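You operate a simulated robot arm through the tools that you are given. There is no shell and no other tool.

The job below is to be done with a simulated robot arm. You get a single attempt, and the scene is never put back.

## Task
Empty the violet end bobbin on to the bobbin in the bench winder.
Fine: wind all its yarn across; run it off the bobbin stand, its toggle left in the guide and the tail block up; the emptied bobbin goes back in the bobbin rack.

Only the result counts: the job must be done as asked and must still hold three seconds after the hand-in. Knocking over, shifting, dropping, spilling or breaking anything else fails it.

## Robot
A 6-joint arm with a two-finger parallel gripper, fixed in place. Base frame: the origin is at the foot of the arm, x ahead of it, y to its left, z up. Readings come in mm, rad, newtons and seconds.
Its first joint turns from -2.897 to 2.897 rad. Payload 3.91 kg.
The TCP is the grasp point between the finger pads, 30 mm short of the fingertips. In the tool frame z runs along the fingers and y along their closing line. Largest opening 110 mm; finger width 20, thickness 10; the body of the gripper, 48 by 112 mm, starts 55 mm behind the TCP.
Orientation is that of the tool frame in the base frame, as a unit quaternion [w, x, y, z]. With the fingers straight down and closing along the base's y, the tool's x points along the base's -x, its y along +y and its z along -z.

## Interface
- The arm moves only by the tool drive_tool. Its argument "increments" is a list of rows, each an object of numbers (a shift or turn left out is 0, a gripper value left out holds the last): "tx", "ty", "tz": the shift along the tool's x, y, z in units of 100 mm (1.0 is 100 mm); "rx", "ry", "rz": the turn, a rotation vector about the tool's x, y, z in units of 90 degrees (1.0 is 90 degrees); "grip": the closure in counts, from 0 (fully open) to 255 (shut). In form: [{"tx": .., "ty": .., "tz": .., "rx": .., "ry": .., "rz": .., "grip": ..}, ...]. A call has 1 to 20 rows; each row is the pose to reach, as a shift and turn from the pose commanded when the call began, along the tool's axes at that moment. A call with a number of a shift or a turn outside -1 to 1 is refused whole. Each row takes 0.2 s and may step no farther than 50 mm and 0.15 rad from the row before; otherwise, or with a gripper value out of range, the whole call is refused. A pose out of reach is approached as far as the arm can. The call stops where the force on the tool passes 50 N (or 10 N more than at its start, if that is more) or the arm is blocked; 0.2 s more then pass. Each finger travels about 108 mm/s and halts on what it meets, pressing with about 28 N; the grip force reading is that of the motor and also rises with nothing between the fingers. The clock runs only during rows and for 0.2 s after the last one: add rows that repeat a pose to give the fingers time. The reply holds the time, the measured pose of the TCP, the force on the tool along the base axes, the opening and the grip force, in the units named above and with some noise, with the torque about the TCP (base axes, N m) and any sound that the robot's microphone picked up.
- Cameras (640 x 400 px; columns grow to the right, rows downward): "scene" is fixed at [216.4, 504.7, 1557.8]; the picture's right is [-0.66, -0.76, 0.00], its down [-0.49, 0.43, -0.76] and it looks along [0.57, -0.50, -0.65] (base axes); focal length 334 px, centre (320, 200). "wrist" rides on the gripper at [73, 17, -103] in the tool frame; the picture's right is [-0.23, 0.97, 0.00], its down [-0.76, -0.18, -0.62] and it looks along [-0.61, -0.14, 0.78] (tool axes); focal length 222 px, centre (320, 200). There is no depth. A picture from a camera that has moved, and an enlarged one, comes with that camera's place and axes in the base frame and with its lens. The place of the scene camera against the robot may be out by one fixed shift of up to 18 mm in any direction.
- camera(camera): a new picture of that camera. The clock stands still meanwhile.
- inspect(camera, box): a new picture of the part [left, top, right, bottom] of that camera's present view, enlarged. The clock stands still meanwhile.
- hand_in(): hands the job in; it is judged then, once.

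Nothing tells you positions but the pictures and the camera data. Unless the task says otherwise, let go and move clear before handing in.

The tools are called after "Emit:" as name(argument=value, ...) on one line, values as JSON. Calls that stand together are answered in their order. drive_tool: Moves the arm, as the interface text tells. Its arguments: {"type":"object","properties":{"increments":{"type":"array","items":{"type":"object","properties":{"tx":{"type":"number"},"ty":{"type":"number"},"tz":{"type":"number"},"rx":{"type":"number"},"ry":{"type":"number"},"rz":{"type":"number"},"grip":{"type":"number"}}}}},"required":["increments"]} The other tools are called the same way: camera (camera) takes a picture; inspect (camera, box) takes an enlarged picture of a part of a camera's view; hand_in () hands the job in.

At the start:

```text
time_s: 0.0
tcp_pos: [437.6, -313.7, 1200.2]
orientation: [-0.001, 0.0, 1.0, -0.001]
ft_force: [0.3, -0.7, -0.6]
torque: [-0.01, -0.02, 0.02]
gripper_width: 109.9
gripper_force: 0.1
```

scene: 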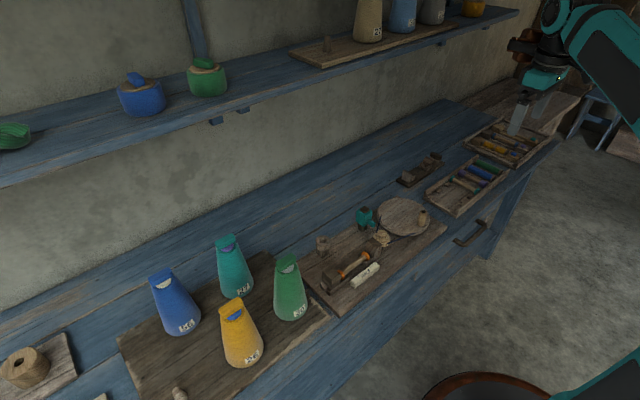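
wrist: 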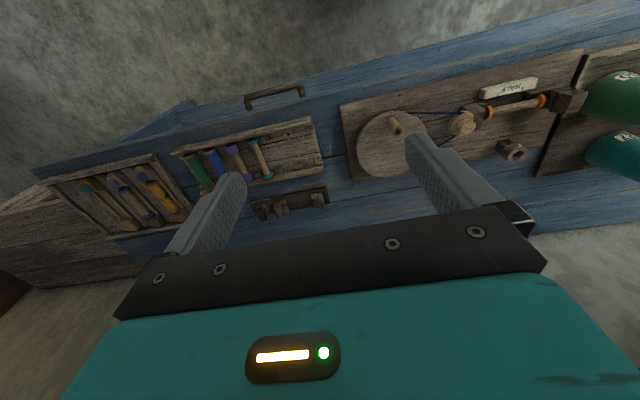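

I see a workbench with yarn cones, a bench winder with a crank wheel, two trays of bobbins and a small stand. I'll take enlarged pictures before moving.

Emit:
inspect(camera="scene", box=[380, 100, 560, 220])

Emit:
inspect(camera="scene", box=[290, 180, 450, 320])

Emit:
inspect(camera="wrist", box=[40, 80, 340, 240])

Emit:
inspect(camera="wrist", box=[330, 50, 600, 200])

Emit:
inspect(camera="scene", box=[0, 220, 320, 400])

Emit:
inspect(camera="scene", box=[460, 100, 560, 170])

```text
3.33 times, centred on (470, 160) of scene
camera zoom: at [216.4, 504.7, 1557.8], right [-0.66, -0.76, 0.0], down [-0.49, 0.43, -0.76], along [0.57, -0.5, -0.65], focal length 1112 px, centre (-180, 333)
```

zoom: 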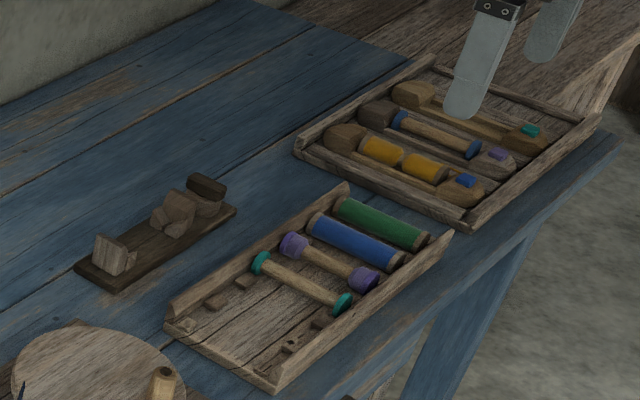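

```text
2.86 times, centred on (370, 250) of scene
camera zoom: at [216.4, 504.7, 1557.8], right [-0.66, -0.76, 0.0], down [-0.49, 0.43, -0.76], along [0.57, -0.5, -0.65], focal length 953 px, centre (177, 57)
```

zoom: 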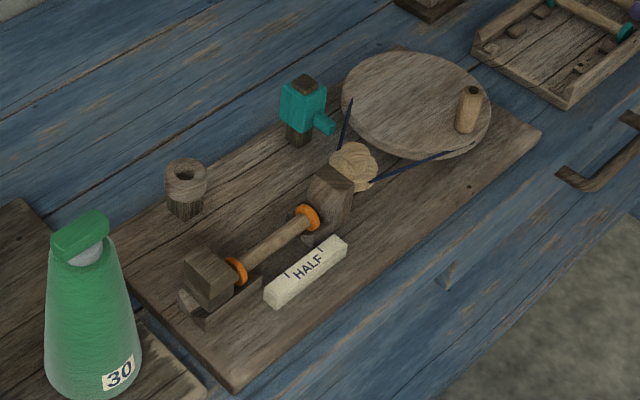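

```text
2.13 times, centred on (190, 160) of wrist
camera zoom: at [366.0, -298.4, 1303.8], right [0.23, 0.97, 0.0], down [0.76, -0.18, 0.62], along [0.61, -0.14, -0.78], focal length 474 px, centre (597, 285)
```

zoom: 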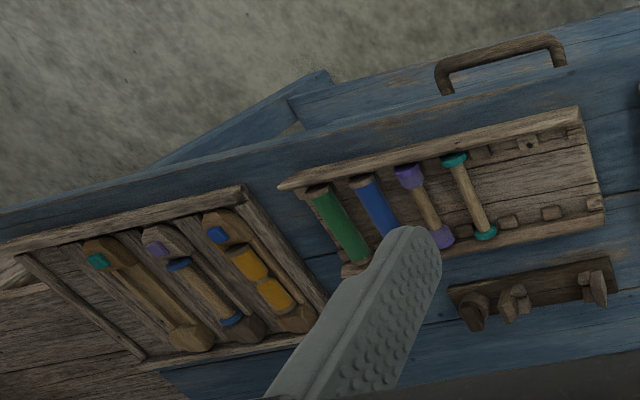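

```text
2.37 times, centred on (465, 125) of wrist
camera zoom: at [366.0, -298.4, 1303.8], right [0.23, 0.97, 0.0], down [0.76, -0.18, 0.62], along [0.61, -0.14, -0.78], focal length 526 px, centre (-24, 378)
```

zoom: 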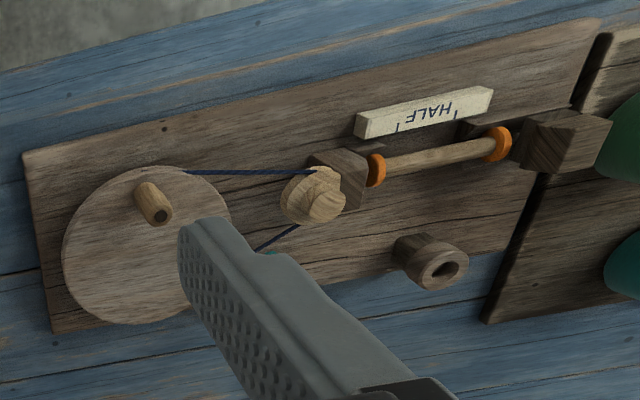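

```text
2.00 times, centred on (160, 310) of scene
camera zoom: at [216.4, 504.7, 1557.8], right [-0.66, -0.76, 0.0], down [-0.49, 0.43, -0.76], along [0.57, -0.5, -0.65], focal length 667 px, centre (640, -20)
```

zoom: 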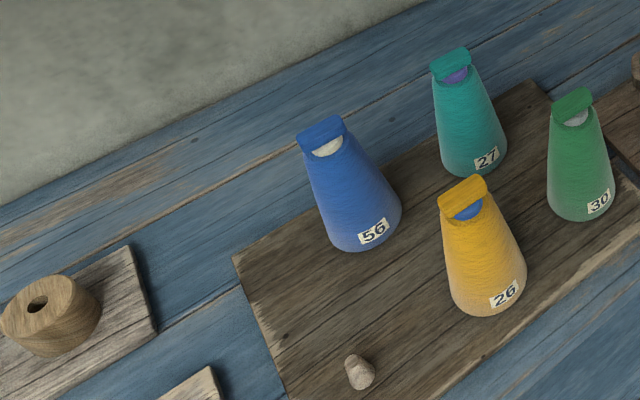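

```text
5.71 times, centred on (510, 135) of scene
camera zoom: at [216.4, 504.7, 1557.8], right [-0.66, -0.76, 0.0], down [-0.49, 0.43, -0.76], along [0.57, -0.5, -0.65], focal length 1906 px, centre (-766, 571)
```

zoom: 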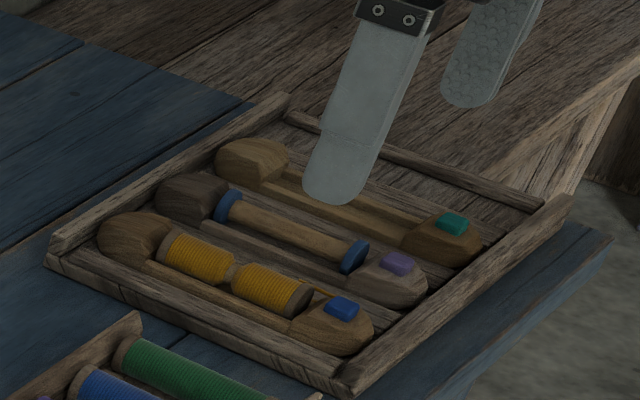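

The rack bobbins come out near (570, -535, 845) and the winder crank near (557, -190, 880). I'll move the camera towards the racks for a closer look.

Emit:
drive_tool(increments=[{"tx": -0.03, "ty": -0.33, "tz": 0.33}, {"tx": -0.06, "ty": -0.66, "tz": 0.66}, {"tx": -0.1, "ty": -1, "tz": 1}])

Emit:
drive_tool(increments=[{"tx": -0.03, "ty": -0.33, "tz": 0.1}, {"tx": -0.06, "ty": -0.66, "tz": 0.2}, {"tx": -0.1, "ty": -1, "tz": 0.3}])

Emit:
camera(camera="wrist")

```text
time_s: 0.8
tcp_pos: [448.0, -415.3, 1102.3]
orientation: [0.001, -0.001, 1.0, -0.001]
ft_force: [0.0, 0.6, -0.2]
torque: [-0.01, -0.01, -0.01]
gripper_width: 110.1
gripper_force: 0.1
```

```text
time_s: 1.6
tcp_pos: [455.9, -514.0, 1070.1]
orientation: [0.001, 0.0, 1.0, -0.002]
ft_force: [-0.8, 1.8, 1.0]
torque: [-0.05, -0.05, -0.02]
gripper_width: 110.0
gripper_force: 0.1
```

```text
taken
camera wrist: at [384.6, -498.5, 1173.2], right [0.23, 0.97, 0.0], down [0.76, -0.18, 0.62], along [0.61, -0.14, -0.78], focal length 222 px, centre (320, 200)
```

wrist: 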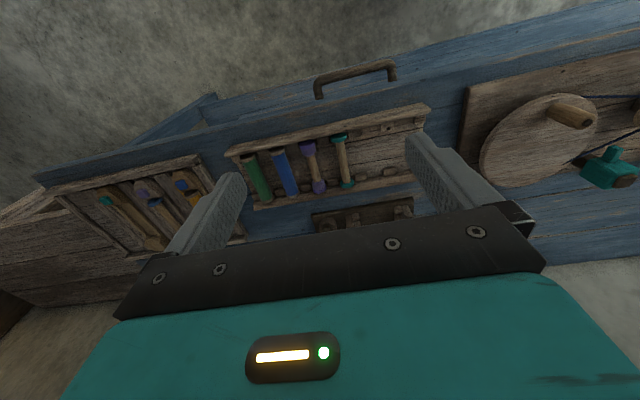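

The racks are in view now; enlarging them.

Emit:
inspect(camera="wrist", box=[220, 90, 440, 230])

Emit:
inspect(camera="wrist", box=[40, 140, 240, 260])

```text
2.86 times, centred on (330, 160) of wrist
camera zoom: at [384.6, -498.5, 1173.2], right [0.23, 0.97, 0.0], down [0.76, -0.18, 0.62], along [0.61, -0.14, -0.78], focal length 635 px, centre (291, 314)
```

zoom: 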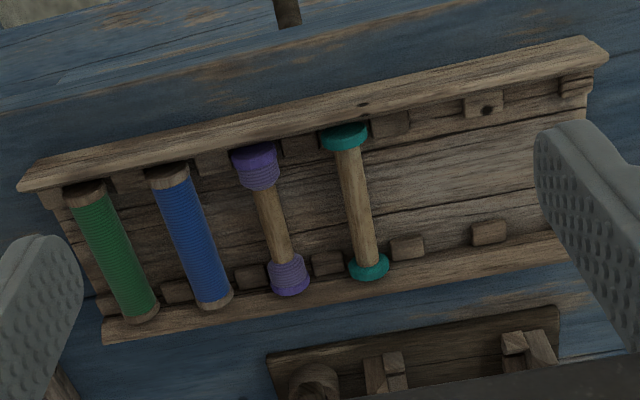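

```text
3.20 times, centred on (140, 200) of wrist
camera zoom: at [384.6, -498.5, 1173.2], right [0.23, 0.97, 0.0], down [0.76, -0.18, 0.62], along [0.61, -0.14, -0.78], focal length 711 px, centre (896, 200)
```

zoom: 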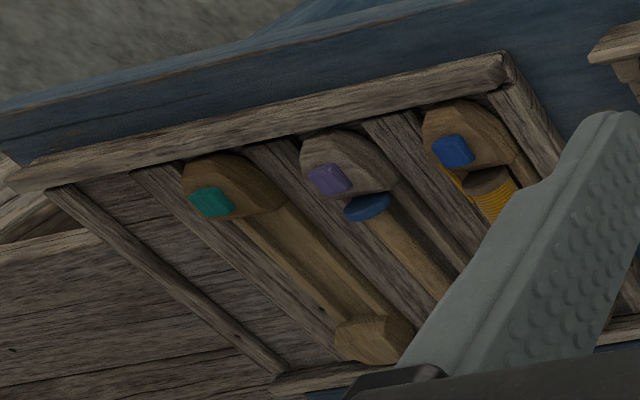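

The violet bobbin carries violet yarn at both ends, in the third slot of the rack. Next I'll look at the small stand behind the rack and then the winder.

Emit:
drive_tool(increments=[{"tx": -0.3, "ty": 0.25, "tz": 0.25}, {"tx": -0.6, "ty": 0.5, "tz": 0.5}, {"tx": -0.9, "ty": 0.8, "tz": 0.8}])

Emit:
camera(camera="wrist")

Emit:
inspect(camera="scene", box=[390, 140, 460, 190])

Emit:
inspect(camera="scene", box=[420, 150, 510, 220])

Emit:
inspect(camera="scene", box=[350, 190, 440, 260])

Emit:
inspect(camera="scene", box=[310, 230, 400, 300])

```text
refused: row 3 steps farther than a row can; nothing moved
```

```text
taken
camera wrist: at [384.6, -498.5, 1173.2], right [0.23, 0.97, 0.0], down [0.76, -0.18, 0.62], along [0.61, -0.14, -0.78], focal length 222 px, centre (320, 200)
```

wrist: 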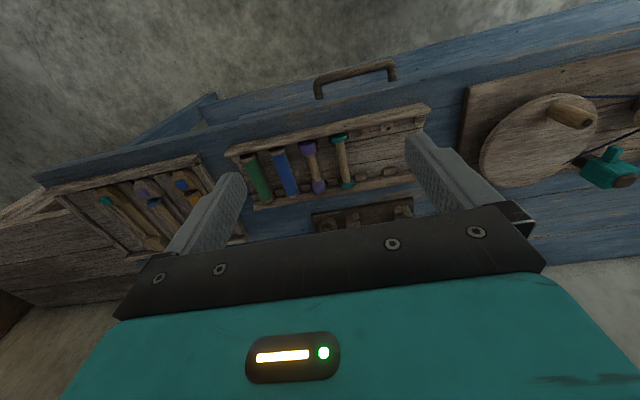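

```text
8.00 times, centred on (425, 165) of scene
camera zoom: at [216.4, 504.7, 1557.8], right [-0.66, -0.76, 0.0], down [-0.49, 0.43, -0.76], along [0.57, -0.5, -0.65], focal length 2668 px, centre (-520, 480)
```

zoom: 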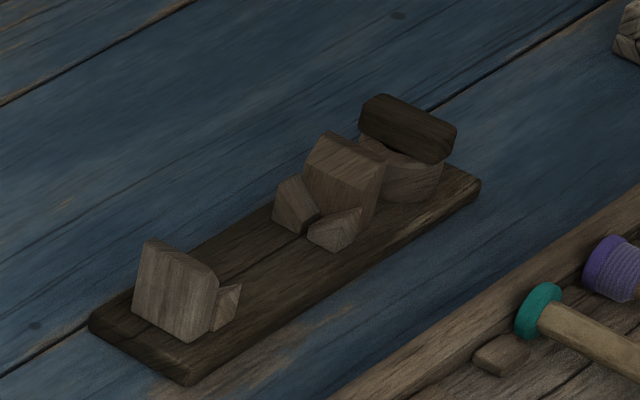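

```text
5.71 times, centred on (465, 185) of scene
camera zoom: at [216.4, 504.7, 1557.8], right [-0.66, -0.76, 0.0], down [-0.49, 0.43, -0.76], along [0.57, -0.5, -0.65], focal length 1906 px, centre (-509, 286)
```

zoom: 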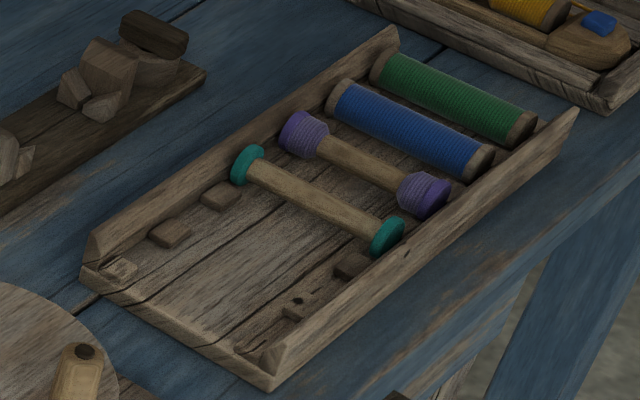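

```text
5.71 times, centred on (395, 225) of scene
camera zoom: at [216.4, 504.7, 1557.8], right [-0.66, -0.76, 0.0], down [-0.49, 0.43, -0.76], along [0.57, -0.5, -0.65], focal length 1906 px, centre (-109, 57)
```

zoom: 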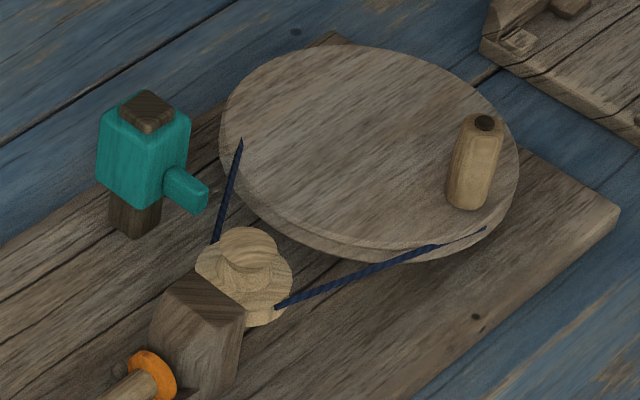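

```text
5.71 times, centred on (355, 265) of scene
camera zoom: at [216.4, 504.7, 1557.8], right [-0.66, -0.76, 0.0], down [-0.49, 0.43, -0.76], along [0.57, -0.5, -0.65], focal length 1906 px, centre (120, -171)
```

zoom: 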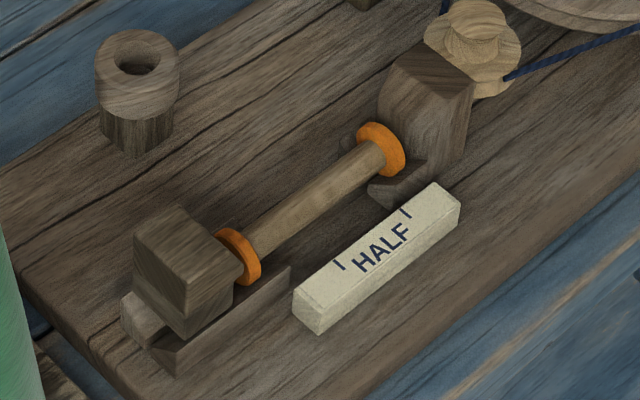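

The small board behind the rack with cradle wedges is probably the bobbin stand. I'll go closer to it for detail.

Emit:
drive_tool(increments=[{"tx": -0.25, "ty": 0.2, "tz": 0.2}, {"tx": -0.5, "ty": 0.4, "tz": 0.4}, {"tx": -0.75, "ty": 0.6, "tz": 0.6}, {"tx": -1, "ty": 0.8, "tz": 0.8}])

Emit:
camera(camera="wrist")

```text
time_s: 2.6
tcp_pos: [556.6, -435.3, 988.9]
orientation: [0.001, 0.001, 1.0, -0.002]
ft_force: [0.0, -0.3, 1.0]
torque: [0.01, -0.02, -0.02]
gripper_width: 110.0
gripper_force: 0.0
```

```text
taken
camera wrist: at [484.5, -420.2, 1092.0], right [0.23, 0.97, 0.0], down [0.76, -0.18, 0.62], along [0.61, -0.14, -0.78], focal length 222 px, centre (320, 200)
```

wrist: 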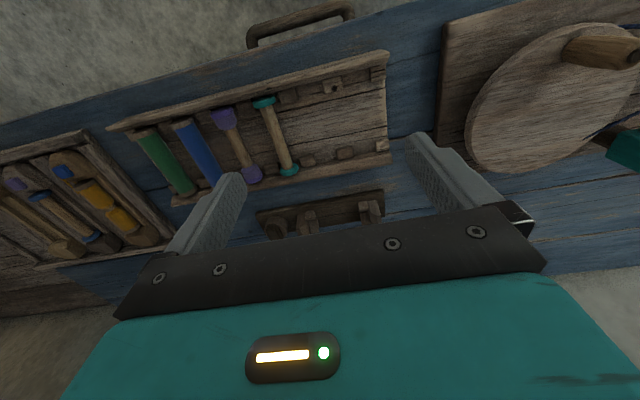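

Emit:
inspect(camera="wrist", box=[240, 160, 400, 250])

Emit:
inspect(camera="wrist", box=[110, 50, 390, 220])

```text
4.00 times, centred on (320, 205) of wrist
camera zoom: at [484.5, -420.2, 1092.0], right [0.23, 0.97, 0.0], down [0.76, -0.18, 0.62], along [0.61, -0.14, -0.78], focal length 888 px, centre (320, 180)
```

zoom: 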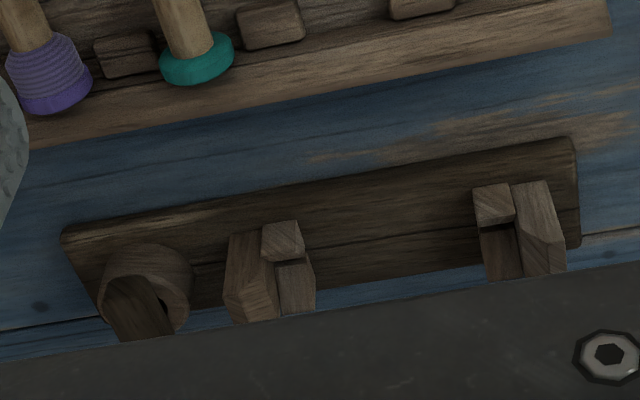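

```text
2.29 times, centred on (250, 135) of wrist
camera zoom: at [484.5, -420.2, 1092.0], right [0.23, 0.97, 0.0], down [0.76, -0.18, 0.62], along [0.61, -0.14, -0.78], focal length 508 px, centre (480, 349)
```

zoom: 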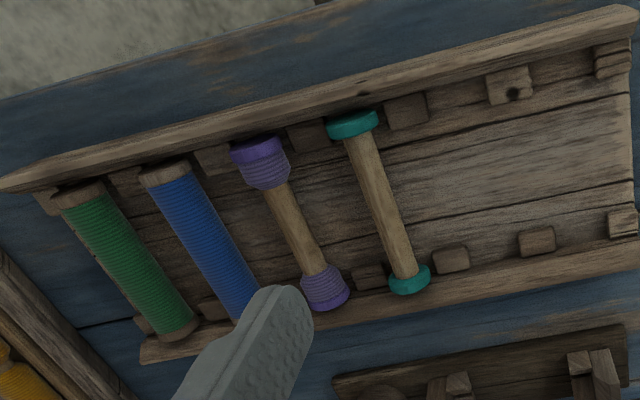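

The stand runs along y near x≈725, y from -550 to -395. I'll tip the tool forward to see it from the front.

Emit:
drive_tool(increments=[{"tx": -0.1775, "tz": 0.115, "ry": -0.086}, {"tx": -0.355, "tz": 0.23, "ry": -0.172}, {"tx": -0.5325, "tz": 0.345, "ry": -0.258}, {"tx": -0.71, "tz": 0.46, "ry": -0.344}])

Emit:
camera(camera="wrist")

Emit:
inspect(camera="wrist", box=[220, 60, 440, 210])

```text
time_s: 3.6
tcp_pos: [628.9, -436.3, 946.7]
orientation: [0.269, 0.001, 0.963, -0.002]
ft_force: [0.3, 0.9, 0.6]
torque: [0.02, -0.01, 0.02]
gripper_width: 110.0
gripper_force: 0.0
```

```text
taken
camera wrist: at [514.8, -419.7, 997.2], right [0.2, 0.97, 0.12], down [0.33, -0.18, 0.93], along [0.92, -0.14, -0.36], focal length 222 px, centre (320, 200)
```

wrist: 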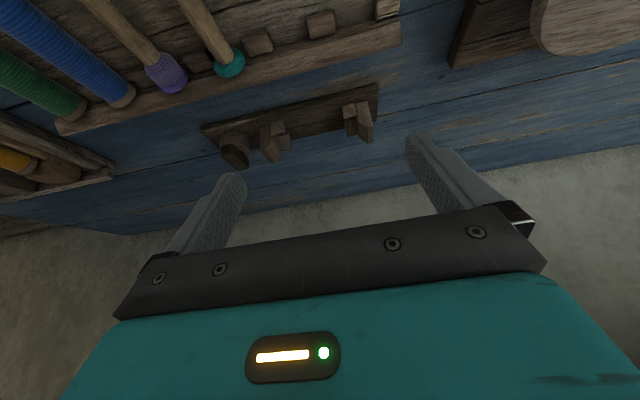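

```text
2.67 times, centred on (330, 135) of wrist
camera zoom: at [514.8, -419.7, 997.2], right [0.2, 0.97, 0.12], down [0.33, -0.18, 0.93], along [0.92, -0.14, -0.36], focal length 592 px, centre (293, 373)
```

zoom: 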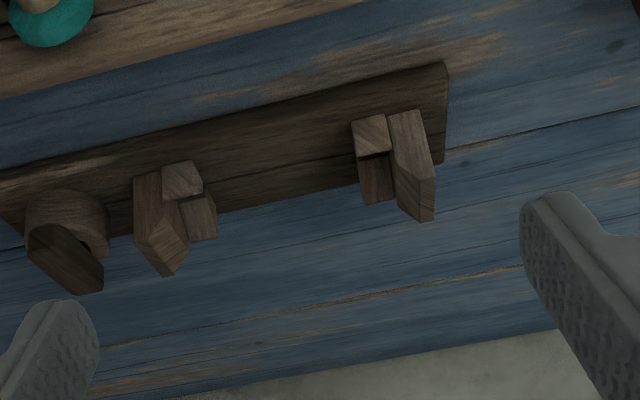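

Emit:
inspect(camera="wrist", box=[195, 75, 325, 175])

Emit:
inspect(camera="wrist", box=[100, 0, 330, 120])

Emit:
inspect(camera="scene", box=[425, 140, 455, 162])

```text
4.00 times, centred on (260, 125) of wrist
camera zoom: at [514.8, -419.7, 997.2], right [0.2, 0.97, 0.12], down [0.33, -0.18, 0.93], along [0.92, -0.14, -0.36], focal length 888 px, centre (560, 500)
```

zoom: 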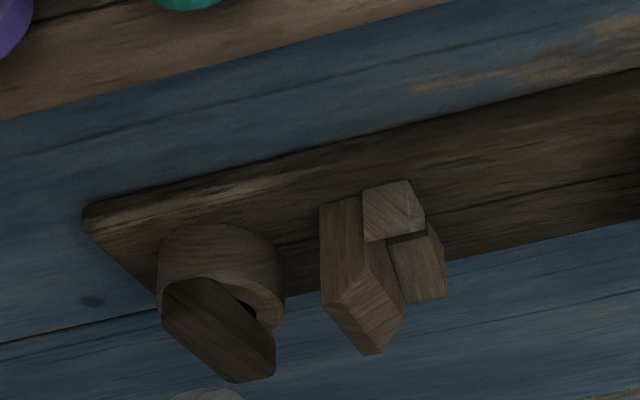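

```text
2.78 times, centred on (215, 60) of wrist
camera zoom: at [514.8, -419.7, 997.2], right [0.2, 0.97, 0.12], down [0.33, -0.18, 0.93], along [0.92, -0.14, -0.36], focal length 618 px, centre (612, 590)
```

zoom: 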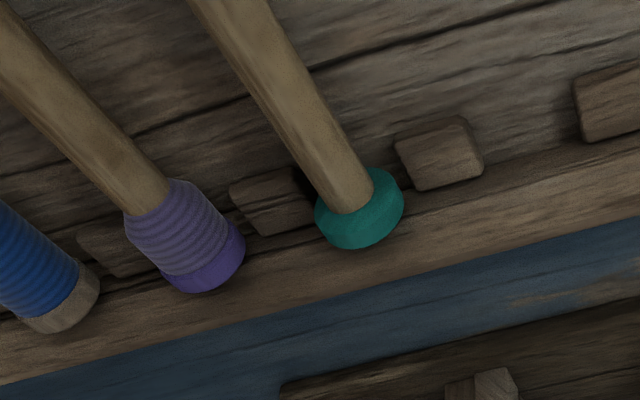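

```text
16.00 times, centred on (440, 151) of scene
camera zoom: at [216.4, 504.7, 1557.8], right [-0.66, -0.76, 0.0], down [-0.49, 0.43, -0.76], along [0.57, -0.5, -0.65], focal length 5336 px, centre (-1600, 984)
```

zoom: 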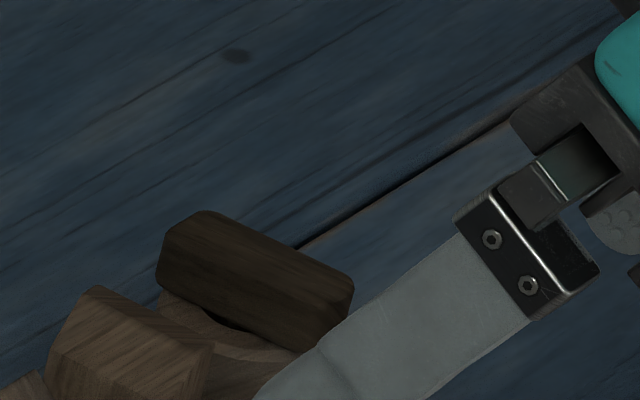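

The stand's post holds a dark wooden toggle in a collar like the collar at the winder, so the winder collar is probably the guide. Now I'll go and look at the winder closely.

Emit:
drive_tool(increments=[{"tx": 0.086, "ty": 0.3, "tz": -0.246, "ry": 0.051}, {"tx": 0.172, "ty": 0.6, "tz": -0.491, "ry": 0.102}, {"tx": 0.258, "ty": 0.9, "tz": -0.737, "ry": 0.153}])

Emit:
drive_tool(increments=[{"tx": 0.08, "ty": 0.33}, {"tx": 0.12, "ty": 0.66}, {"tx": 0.17, "ty": 0.99}])

Emit:
drive_tool(increments=[{"tx": 0.08, "ty": 0.33}, {"tx": 0.12, "ty": 0.66}, {"tx": 0.17, "ty": 0.99}])

Emit:
drive_tool(increments=[{"tx": 0.08, "ty": 0.33}, {"tx": 0.12, "ty": 0.66}, {"tx": 0.17, "ty": 0.99}])

Emit:
camera(camera="wrist")

Emit:
drive_tool(increments=[{"tx": 0.08, "ty": 0.33}, {"tx": 0.12, "ty": 0.66}, {"tx": 0.17, "ty": 0.99}])

Emit:
camera(camera="wrist")

```text
time_s: 4.4
tcp_pos: [569.5, -343.0, 992.5]
orientation: [0.149, 0.001, 0.989, -0.001]
ft_force: [0.3, -0.8, -0.8]
torque: [0.04, -0.01, 0.02]
gripper_width: 110.4
gripper_force: 0.1
```

```text
time_s: 5.2
tcp_pos: [552.0, -243.3, 987.5]
orientation: [0.149, 0.001, 0.989, -0.001]
ft_force: [-0.3, 0.2, 0.0]
torque: [-0.02, 0.0, 0.03]
gripper_width: 109.9
gripper_force: 0.2
```

```text
time_s: 6.0
tcp_pos: [536.6, -146.7, 982.2]
orientation: [0.149, 0.001, 0.989, -0.001]
ft_force: [0.0, -0.2, -0.2]
torque: [0.01, 0.02, 0.03]
gripper_width: 110.1
gripper_force: 0.0
```

```text
time_s: 6.8
tcp_pos: [520.7, -45.7, 979.3]
orientation: [0.15, 0.0, 0.989, -0.002]
ft_force: [0.2, 0.1, 0.5]
torque: [0.05, 0.03, -0.01]
gripper_width: 110.1
gripper_force: 0.1
```

```text
taken
camera wrist: at [421.1, -29.7, 1056.2], right [0.22, 0.97, 0.06], down [0.54, -0.18, 0.82], along [0.81, -0.14, -0.57], focal length 222 px, centre (320, 200)
```

wrist: 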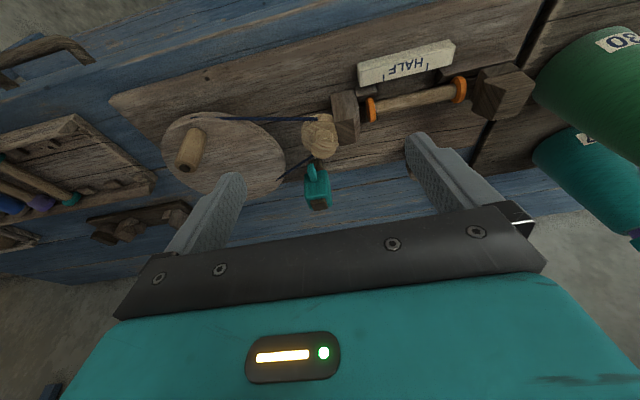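

```text
time_s: 7.6
tcp_pos: [505.9, 53.3, 974.0]
orientation: [0.15, 0.001, 0.989, -0.001]
ft_force: [0.5, 0.5, 0.5]
torque: [0.0, -0.03, 0.0]
gripper_width: 109.7
gripper_force: 0.1
```

```text
taken
camera wrist: at [407.1, 68.1, 1051.4], right [0.22, 0.97, 0.07], down [0.54, -0.18, 0.82], along [0.81, -0.14, -0.57], focal length 222 px, centre (320, 200)
```

wrist: 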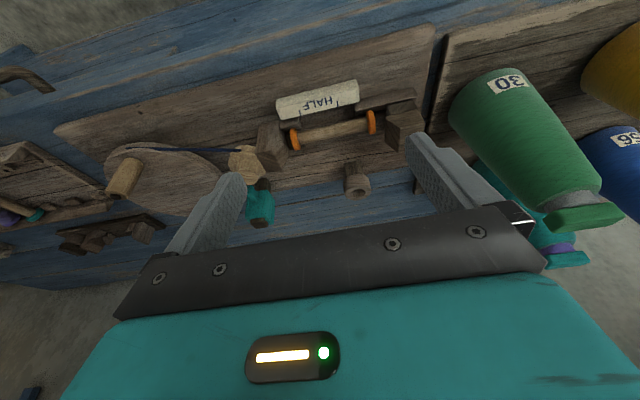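

Emit:
inspect(camera="wrist", box=[220, 60, 440, 210])

Emit:
inspect(camera="wrist", box=[340, 70, 440, 140])

Emit:
inspect(camera="wrist", box=[230, 110, 320, 230])

Emit:
inspect(camera="scene", box=[310, 250, 370, 300])

```text
2.67 times, centred on (330, 135) of wrist
camera zoom: at [407.1, 68.1, 1051.4], right [0.22, 0.97, 0.07], down [0.54, -0.18, 0.82], along [0.81, -0.14, -0.57], focal length 592 px, centre (293, 373)
```

zoom: 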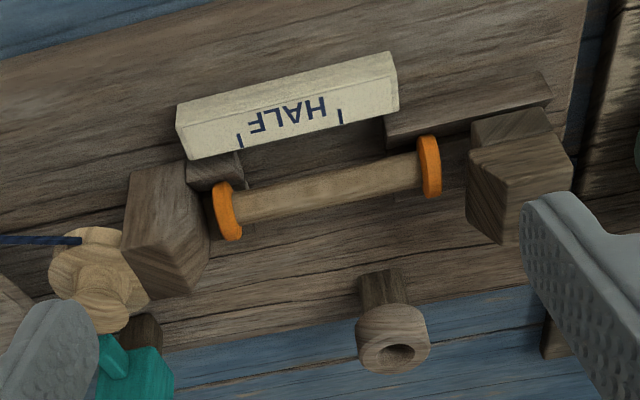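

```text
5.71 times, centred on (390, 105) of wrist
camera zoom: at [407.1, 68.1, 1051.4], right [0.22, 0.97, 0.07], down [0.54, -0.18, 0.82], along [0.81, -0.14, -0.57], focal length 1269 px, centre (-80, 743)
```

zoom: 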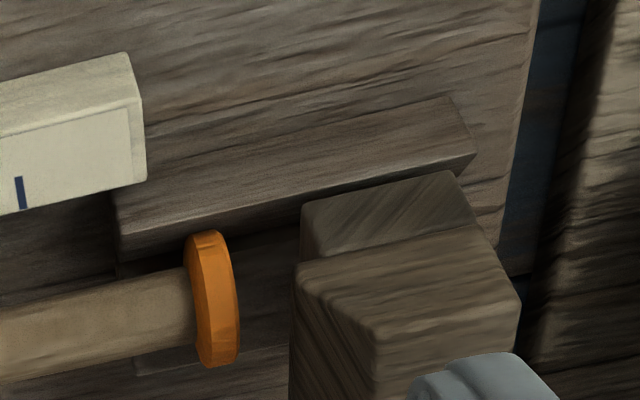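

```text
3.33 times, centred on (275, 170) of wrist
camera zoom: at [407.1, 68.1, 1051.4], right [0.22, 0.97, 0.07], down [0.54, -0.18, 0.82], along [0.81, -0.14, -0.57], focal length 740 px, centre (470, 300)
```

zoom: 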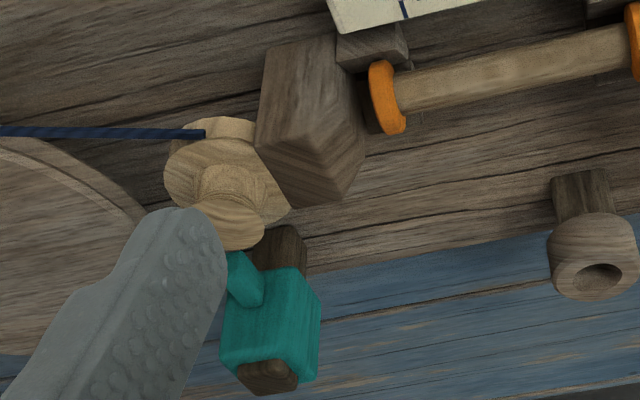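

```text
8.00 times, centred on (340, 275) of scene
camera zoom: at [216.4, 504.7, 1557.8], right [-0.66, -0.76, 0.0], down [-0.49, 0.43, -0.76], along [0.57, -0.5, -0.65], focal length 2668 px, centre (160, -400)
```

zoom: 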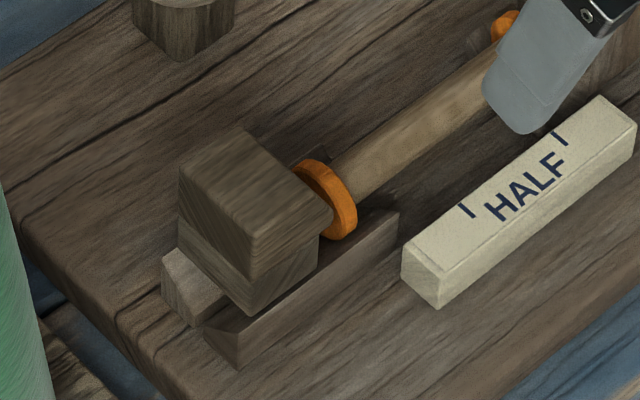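

The tail block rides on a rail beside the orange bobbin and seems to have a gap to it. It probably has to be pushed up against the bobbin. I'll set the tool vertical over the winder to measure positions.

Emit:
drive_tool(increments=[{"tx": -0.239, "ty": -0.05, "tz": 0.074, "ry": 0.064}, {"tx": -0.477, "ty": -0.1, "tz": 0.148, "ry": 0.128}, {"tx": -0.716, "ty": -0.15, "tz": 0.222, "ry": 0.1916}])

Emit:
camera(camera="wrist")

Emit:
inspect(camera="wrist", box=[240, 60, 440, 200])

Emit:
inspect(camera="wrist", box=[0, 60, 240, 230])

```text
time_s: 8.4
tcp_pos: [579.4, 37.3, 973.2]
orientation: [0.0, 0.0, 1.0, -0.001]
ft_force: [-0.4, -0.9, 0.6]
torque: [-0.05, -0.03, 0.01]
gripper_width: 110.1
gripper_force: 0.1
```

```text
taken
camera wrist: at [507.7, 53.1, 1076.9], right [0.23, 0.97, 0.0], down [0.76, -0.18, 0.62], along [0.61, -0.14, -0.78], focal length 222 px, centre (320, 200)
```

wrist: 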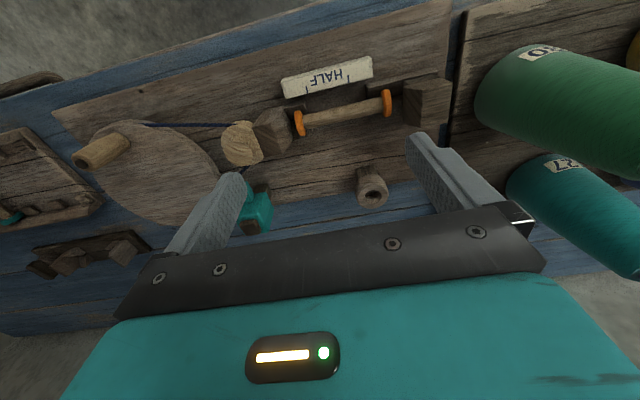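

```text
2.86 times, centred on (340, 130) of wrist
camera zoom: at [507.7, 53.1, 1076.9], right [0.23, 0.97, 0.0], down [0.76, -0.18, 0.62], along [0.61, -0.14, -0.78], focal length 635 px, centre (263, 400)
```

zoom: 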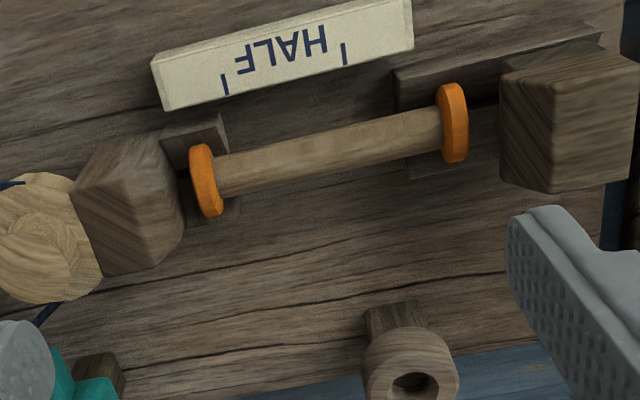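

```text
2.35 times, centred on (120, 145) of wrist
camera zoom: at [507.7, 53.1, 1076.9], right [0.23, 0.97, 0.0], down [0.76, -0.18, 0.62], along [0.61, -0.14, -0.78], focal length 523 px, centre (791, 329)
```

zoom: 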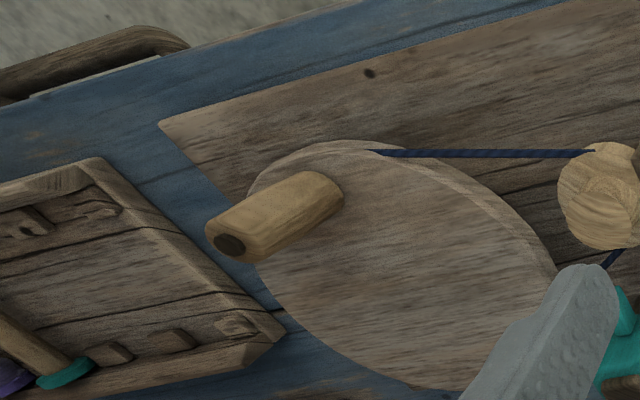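

Triangulating gives the guide hole at about (686, 79, 855). The winder bobbin axis is x≈590, z≈823, y from 10 to 108, and the tail block face is at y≈123. Next I'll look at the wheel and the teal device.

Emit:
drive_tool(increments=[{"ty": -0.45, "tz": -0.1}, {"ty": -0.9, "tz": -0.2}])

Emit:
drive_tool(increments=[{"ty": -0.45}, {"ty": -0.9}])

Emit:
camera(camera="wrist")

Emit:
inspect(camera="wrist", box=[230, 60, 430, 210])

```text
time_s: 9.0
tcp_pos: [579.8, -51.8, 993.3]
orientation: [0.0, 0.0, 1.0, -0.001]
ft_force: [0.1, 0.1, 0.0]
torque: [-0.02, 0.01, 0.01]
gripper_width: 110.2
gripper_force: 0.0
```

```text
time_s: 9.6
tcp_pos: [580.2, -142.4, 994.3]
orientation: [0.0, -0.001, 1.0, -0.001]
ft_force: [-0.2, -0.3, 0.8]
torque: [-0.04, -0.02, 0.0]
gripper_width: 109.9
gripper_force: 0.0
```

```text
taken
camera wrist: at [508.2, -127.1, 1097.6], right [0.23, 0.97, 0.0], down [0.76, -0.18, 0.62], along [0.61, -0.14, -0.78], focal length 222 px, centre (320, 200)
```

wrist: 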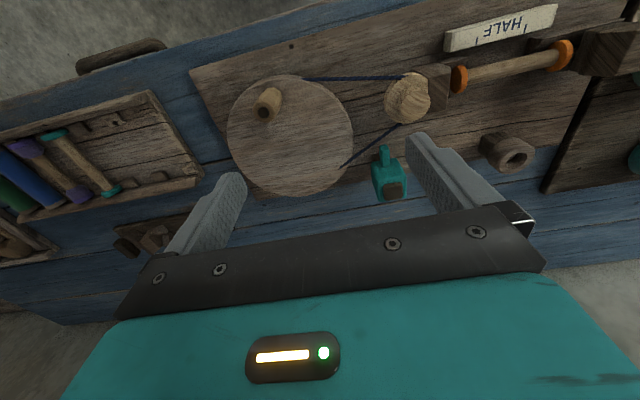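

```text
2.67 times, centred on (330, 135) of wrist
camera zoom: at [508.2, -127.1, 1097.6], right [0.23, 0.97, 0.0], down [0.76, -0.18, 0.62], along [0.61, -0.14, -0.78], focal length 592 px, centre (293, 373)
```

zoom: 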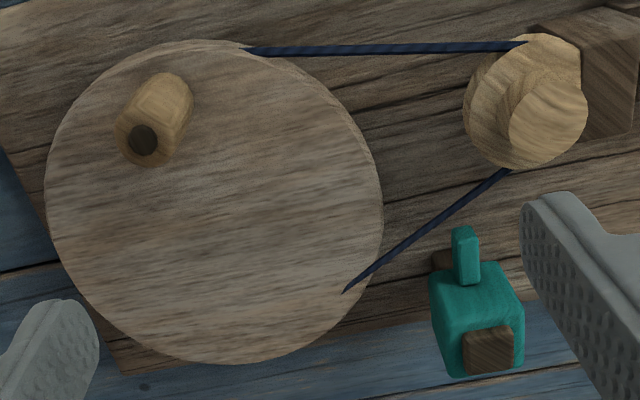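

The knob top is at about (558, -191.5, 891) and the wheel centre near (601, -185). Next I'll move over the rack to measure the violet bobbin up close.

Emit:
drive_tool(increments=[{"ty": -0.45}, {"ty": -0.9}])

Emit:
drive_tool(increments=[{"ty": -0.45}, {"ty": -0.9}])

Emit:
drive_tool(increments=[{"ty": -0.45, "tz": 0.1}, {"ty": -0.9, "tz": 0.2}])

Emit:
drive_tool(increments=[{"ty": -0.45, "tz": 0.1}, {"ty": -0.9, "tz": 0.2}])

Emit:
drive_tool(increments=[{"ty": -0.26, "tz": 0.15}, {"ty": -0.52, "tz": 0.3}])

Emit:
camera(camera="wrist")

Emit:
inspect(camera="wrist", box=[220, 50, 420, 210])

```text
time_s: 10.2
tcp_pos: [579.0, -235.6, 997.1]
orientation: [0.0, 0.0, 1.0, -0.001]
ft_force: [0.2, 0.1, 0.3]
torque: [-0.03, -0.02, 0.0]
gripper_width: 109.8
gripper_force: 0.1
```

```text
time_s: 10.8
tcp_pos: [578.5, -323.6, 993.0]
orientation: [0.001, 0.0, 1.0, -0.001]
ft_force: [-0.8, -1.3, -0.3]
torque: [-0.03, -0.02, 0.01]
gripper_width: 110.1
gripper_force: 0.0
```

```text
time_s: 11.4
tcp_pos: [579.2, -414.2, 974.8]
orientation: [0.001, -0.001, 1.0, -0.002]
ft_force: [-0.6, 1.2, 0.8]
torque: [-0.05, -0.03, -0.01]
gripper_width: 110.3
gripper_force: 0.1
```

```text
time_s: 12.0
tcp_pos: [579.1, -503.1, 953.4]
orientation: [0.0, -0.001, 1.0, -0.002]
ft_force: [-0.7, 0.7, 1.1]
torque: [-0.08, 0.02, -0.02]
gripper_width: 109.9
gripper_force: 0.0
```

```text
time_s: 12.6
tcp_pos: [578.1, -554.1, 924.0]
orientation: [0.0, 0.0, 1.0, -0.001]
ft_force: [-0.2, 0.0, 1.0]
torque: [-0.03, -0.03, 0.0]
gripper_width: 109.8
gripper_force: 0.1
```

```text
taken
camera wrist: at [506.1, -538.9, 1027.6], right [0.23, 0.97, 0.0], down [0.76, -0.18, 0.62], along [0.61, -0.14, -0.78], focal length 222 px, centre (320, 200)
```

wrist: 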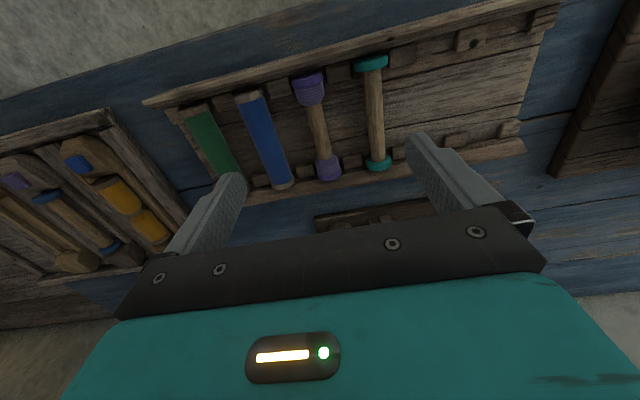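

```text
2.50 times, centred on (320, 130) of wrist
camera zoom: at [506.1, -538.9, 1027.6], right [0.23, 0.97, 0.0], down [0.76, -0.18, 0.62], along [0.61, -0.14, -0.78], focal length 555 px, centre (320, 375)
```

zoom: 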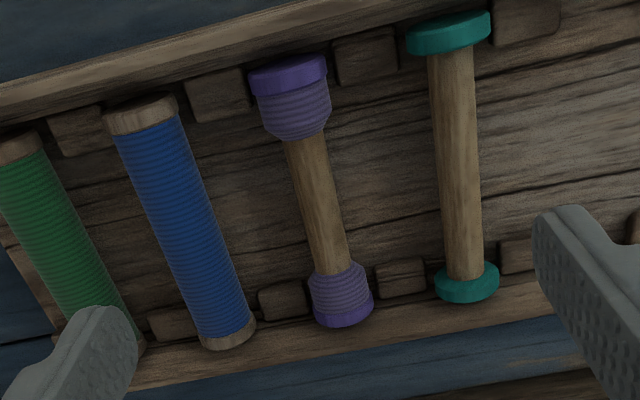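

The rack bobbins lie along x, and the violet core centre is near (585, -556, 815). I'll lower over it to refine.

Emit:
drive_tool(increments=[{"tx": -0.03, "ty": -0.01, "tz": 0.27}, {"tx": -0.06, "ty": -0.02, "tz": 0.54}, {"tx": -0.06, "ty": -0.02, "tz": 0.54}])

Emit:
camera(camera="wrist")

Emit:
inspect(camera="wrist", box=[240, 40, 400, 180])

```text
time_s: 13.4
tcp_pos: [583.7, -558.8, 871.9]
orientation: [0.0, 0.0, 1.0, -0.001]
ft_force: [-0.3, -0.3, 0.3]
torque: [-0.01, 0.02, 0.03]
gripper_width: 109.7
gripper_force: 0.1
```

```text
taken
camera wrist: at [512.3, -542.1, 973.5], right [0.23, 0.97, 0.0], down [0.76, -0.18, 0.62], along [0.61, -0.14, -0.78], focal length 222 px, centre (320, 200)
```

wrist: 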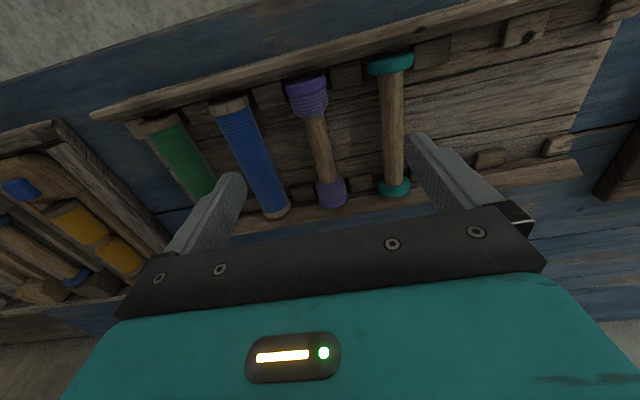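

```text
2.86 times, centred on (320, 110) of wrist
camera zoom: at [512.3, -542.1, 973.5], right [0.23, 0.97, 0.0], down [0.76, -0.18, 0.62], along [0.61, -0.14, -0.78], focal length 635 px, centre (320, 457)
```

zoom: 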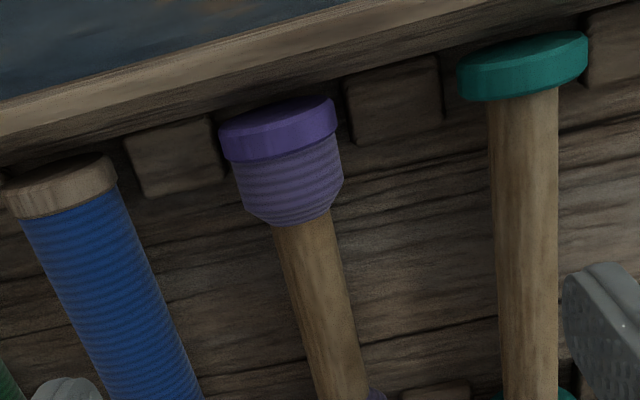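

I need a better height for the bobbin, so I'll take a view from the side for triangulation.

Emit:
drive_tool(increments=[{"ty": 0.4}, {"ty": 0.8}, {"ty": 0.8}])

Emit:
inspect(camera="wrist", box=[120, 40, 320, 200])

Emit:
camera(camera="wrist")

```text
time_s: 14.2
tcp_pos: [584.4, -477.7, 870.5]
orientation: [0.0, -0.001, 1.0, -0.001]
ft_force: [-0.2, 0.5, 0.5]
torque: [0.0, 0.03, -0.02]
gripper_width: 110.3
gripper_force: 0.1
```

```text
2.50 times, centred on (220, 120) of wrist
camera zoom: at [512.8, -461.5, 973.9], right [0.23, 0.97, 0.0], down [0.76, -0.18, 0.62], along [0.61, -0.14, -0.78], focal length 555 px, centre (570, 400)
```

zoom: 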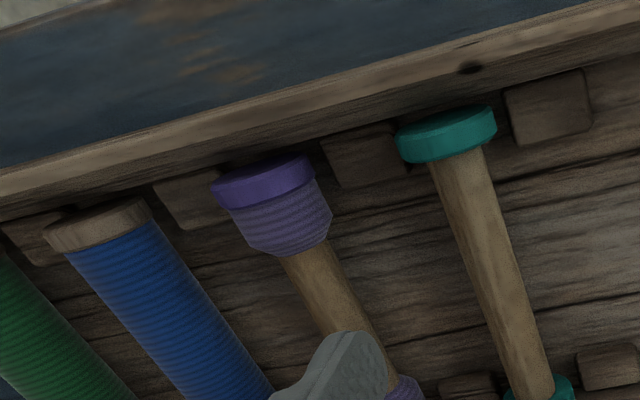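

```text
taken
camera wrist: at [512.8, -461.5, 973.9], right [0.23, 0.97, 0.0], down [0.76, -0.18, 0.62], along [0.61, -0.14, -0.78], focal length 222 px, centre (320, 200)
```

wrist: 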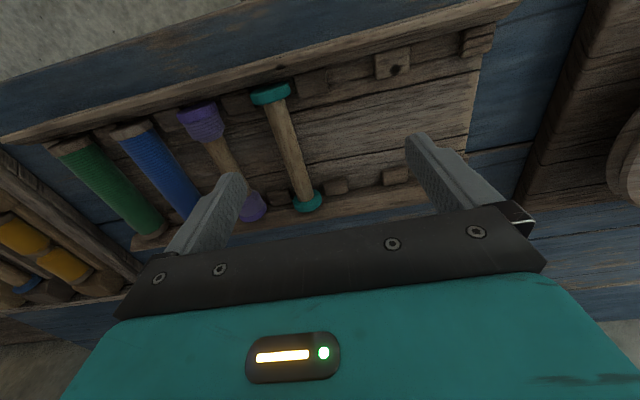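

The violet core axis comes out at about (590, -559, 811), with a core of about 15 mm and flanges of about 28 mm. I'll return above it with the gripper part closed, then descend and grip the bare core.

Emit:
drive_tool(increments=[{"tx": -0.03, "ty": -0.4, "grip": 151}, {"tx": -0.06, "ty": -0.805, "grip": 151}, {"tx": -0.06, "ty": -0.805, "grip": 151}, {"tx": -0.06, "ty": -0.805, "grip": 151}])

Emit:
inspect(camera="wrist", box=[240, 60, 400, 200])

```text
time_s: 15.2
tcp_pos: [590.6, -558.1, 868.6]
orientation: [-0.001, 0.0, 1.0, -0.001]
ft_force: [0.3, -0.2, 0.2]
torque: [0.02, 0.05, -0.01]
gripper_width: 45.1
gripper_force: 0.2
```

```text
2.86 times, centred on (320, 130) of wrist
camera zoom: at [517.6, -542.6, 973.6], right [0.23, 0.97, 0.0], down [0.76, -0.18, 0.62], along [0.61, -0.14, -0.78], focal length 635 px, centre (320, 400)
```

zoom: 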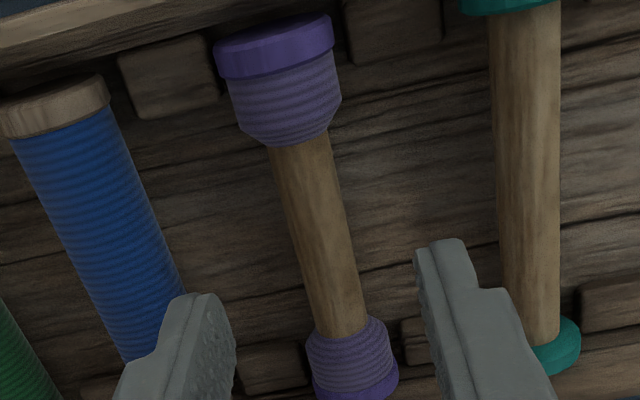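

The fingers straddle the core, so I'll descend and close.

Emit:
drive_tool(increments=[{"tz": 0.2}, {"tz": 0.3}, {"tz": 0.38}, {"tz": 0.38}])

Emit:
camera(camera="wrist")

```text
time_s: 16.2
tcp_pos: [592.3, -557.8, 833.0]
orientation: [0.0, 0.0, 1.0, 0.0]
ft_force: [-0.8, 0.4, -0.1]
torque: [0.01, 0.0, 0.01]
gripper_width: 44.8
gripper_force: 0.0
```

```text
taken
camera wrist: at [519.4, -542.9, 936.2], right [0.23, 0.97, 0.0], down [0.76, -0.18, 0.62], along [0.61, -0.14, -0.78], focal length 222 px, centre (320, 200)
```

wrist: 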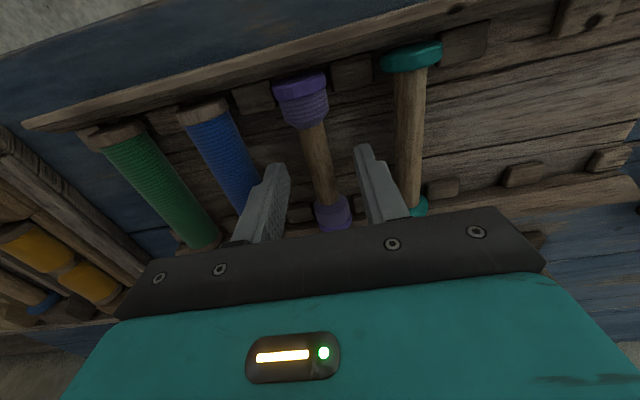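

Emit:
drive_tool(increments=[{"grip": 200}, {"grip": 255}, {"grip": 255}, {"grip": 255}])

Emit:
camera(camera="wrist")

```text
time_s: 17.2
tcp_pos: [590.7, -558.7, 833.4]
orientation: [-0.001, 0.0, 1.0, -0.001]
ft_force: [0.3, -0.5, -0.6]
torque: [-0.01, -0.01, -0.04]
gripper_width: 19.0
gripper_force: 27.7
```

```text
taken
camera wrist: at [519.4, -542.9, 936.4], right [0.23, 0.97, 0.0], down [0.76, -0.18, 0.62], along [0.61, -0.14, -0.78], focal length 222 px, centre (320, 200)
```

wrist: 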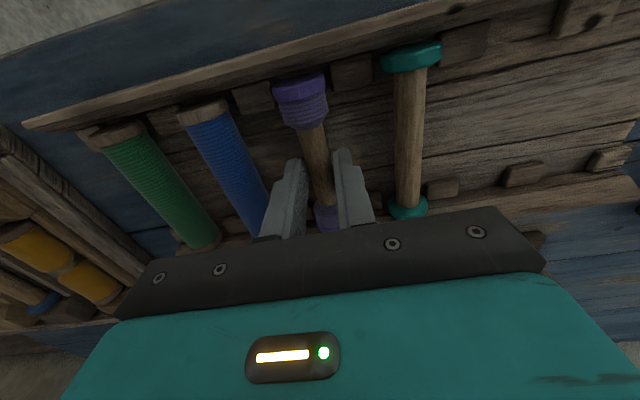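

Gripped, with a width of 19 mm. Lifting gently.

Emit:
drive_tool(increments=[{"tz": -0.1}, {"tz": -0.3}, {"tz": -0.6}, {"tz": -0.9}])

Emit:
camera(camera="wrist")

Emit:
inspect(camera="scene", box=[390, 100, 560, 220])

```text
time_s: 18.2
tcp_pos: [591.2, -559.2, 923.5]
orientation: [-0.001, 0.0, 1.0, -0.001]
ft_force: [0.4, -0.4, 0.3]
torque: [0.01, 0.0, -0.03]
gripper_width: 18.7
gripper_force: 27.7
```

```text
taken
camera wrist: at [519.4, -543.5, 1026.6], right [0.23, 0.97, 0.0], down [0.76, -0.18, 0.62], along [0.61, -0.14, -0.78], focal length 222 px, centre (320, 200)
```

wrist: 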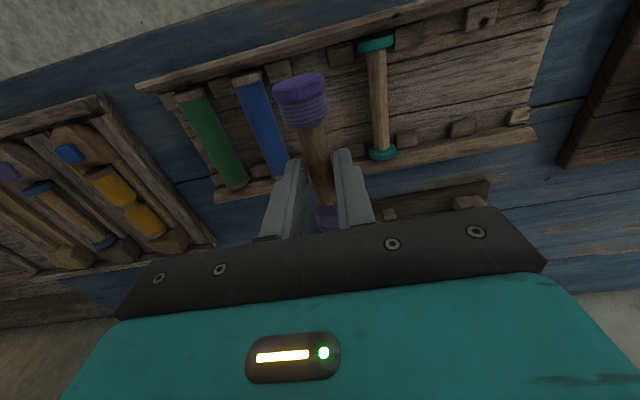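

```text
3.33 times, centred on (475, 160) of scene
camera zoom: at [216.4, 504.7, 1557.8], right [-0.66, -0.76, 0.0], down [-0.49, 0.43, -0.76], along [0.57, -0.5, -0.65], focal length 1112 px, centre (-197, 333)
```

zoom: 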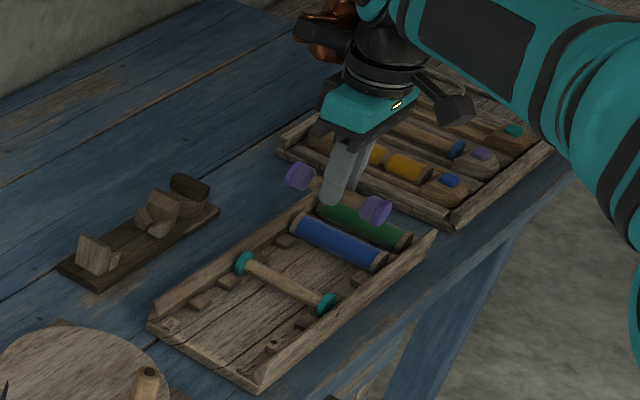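

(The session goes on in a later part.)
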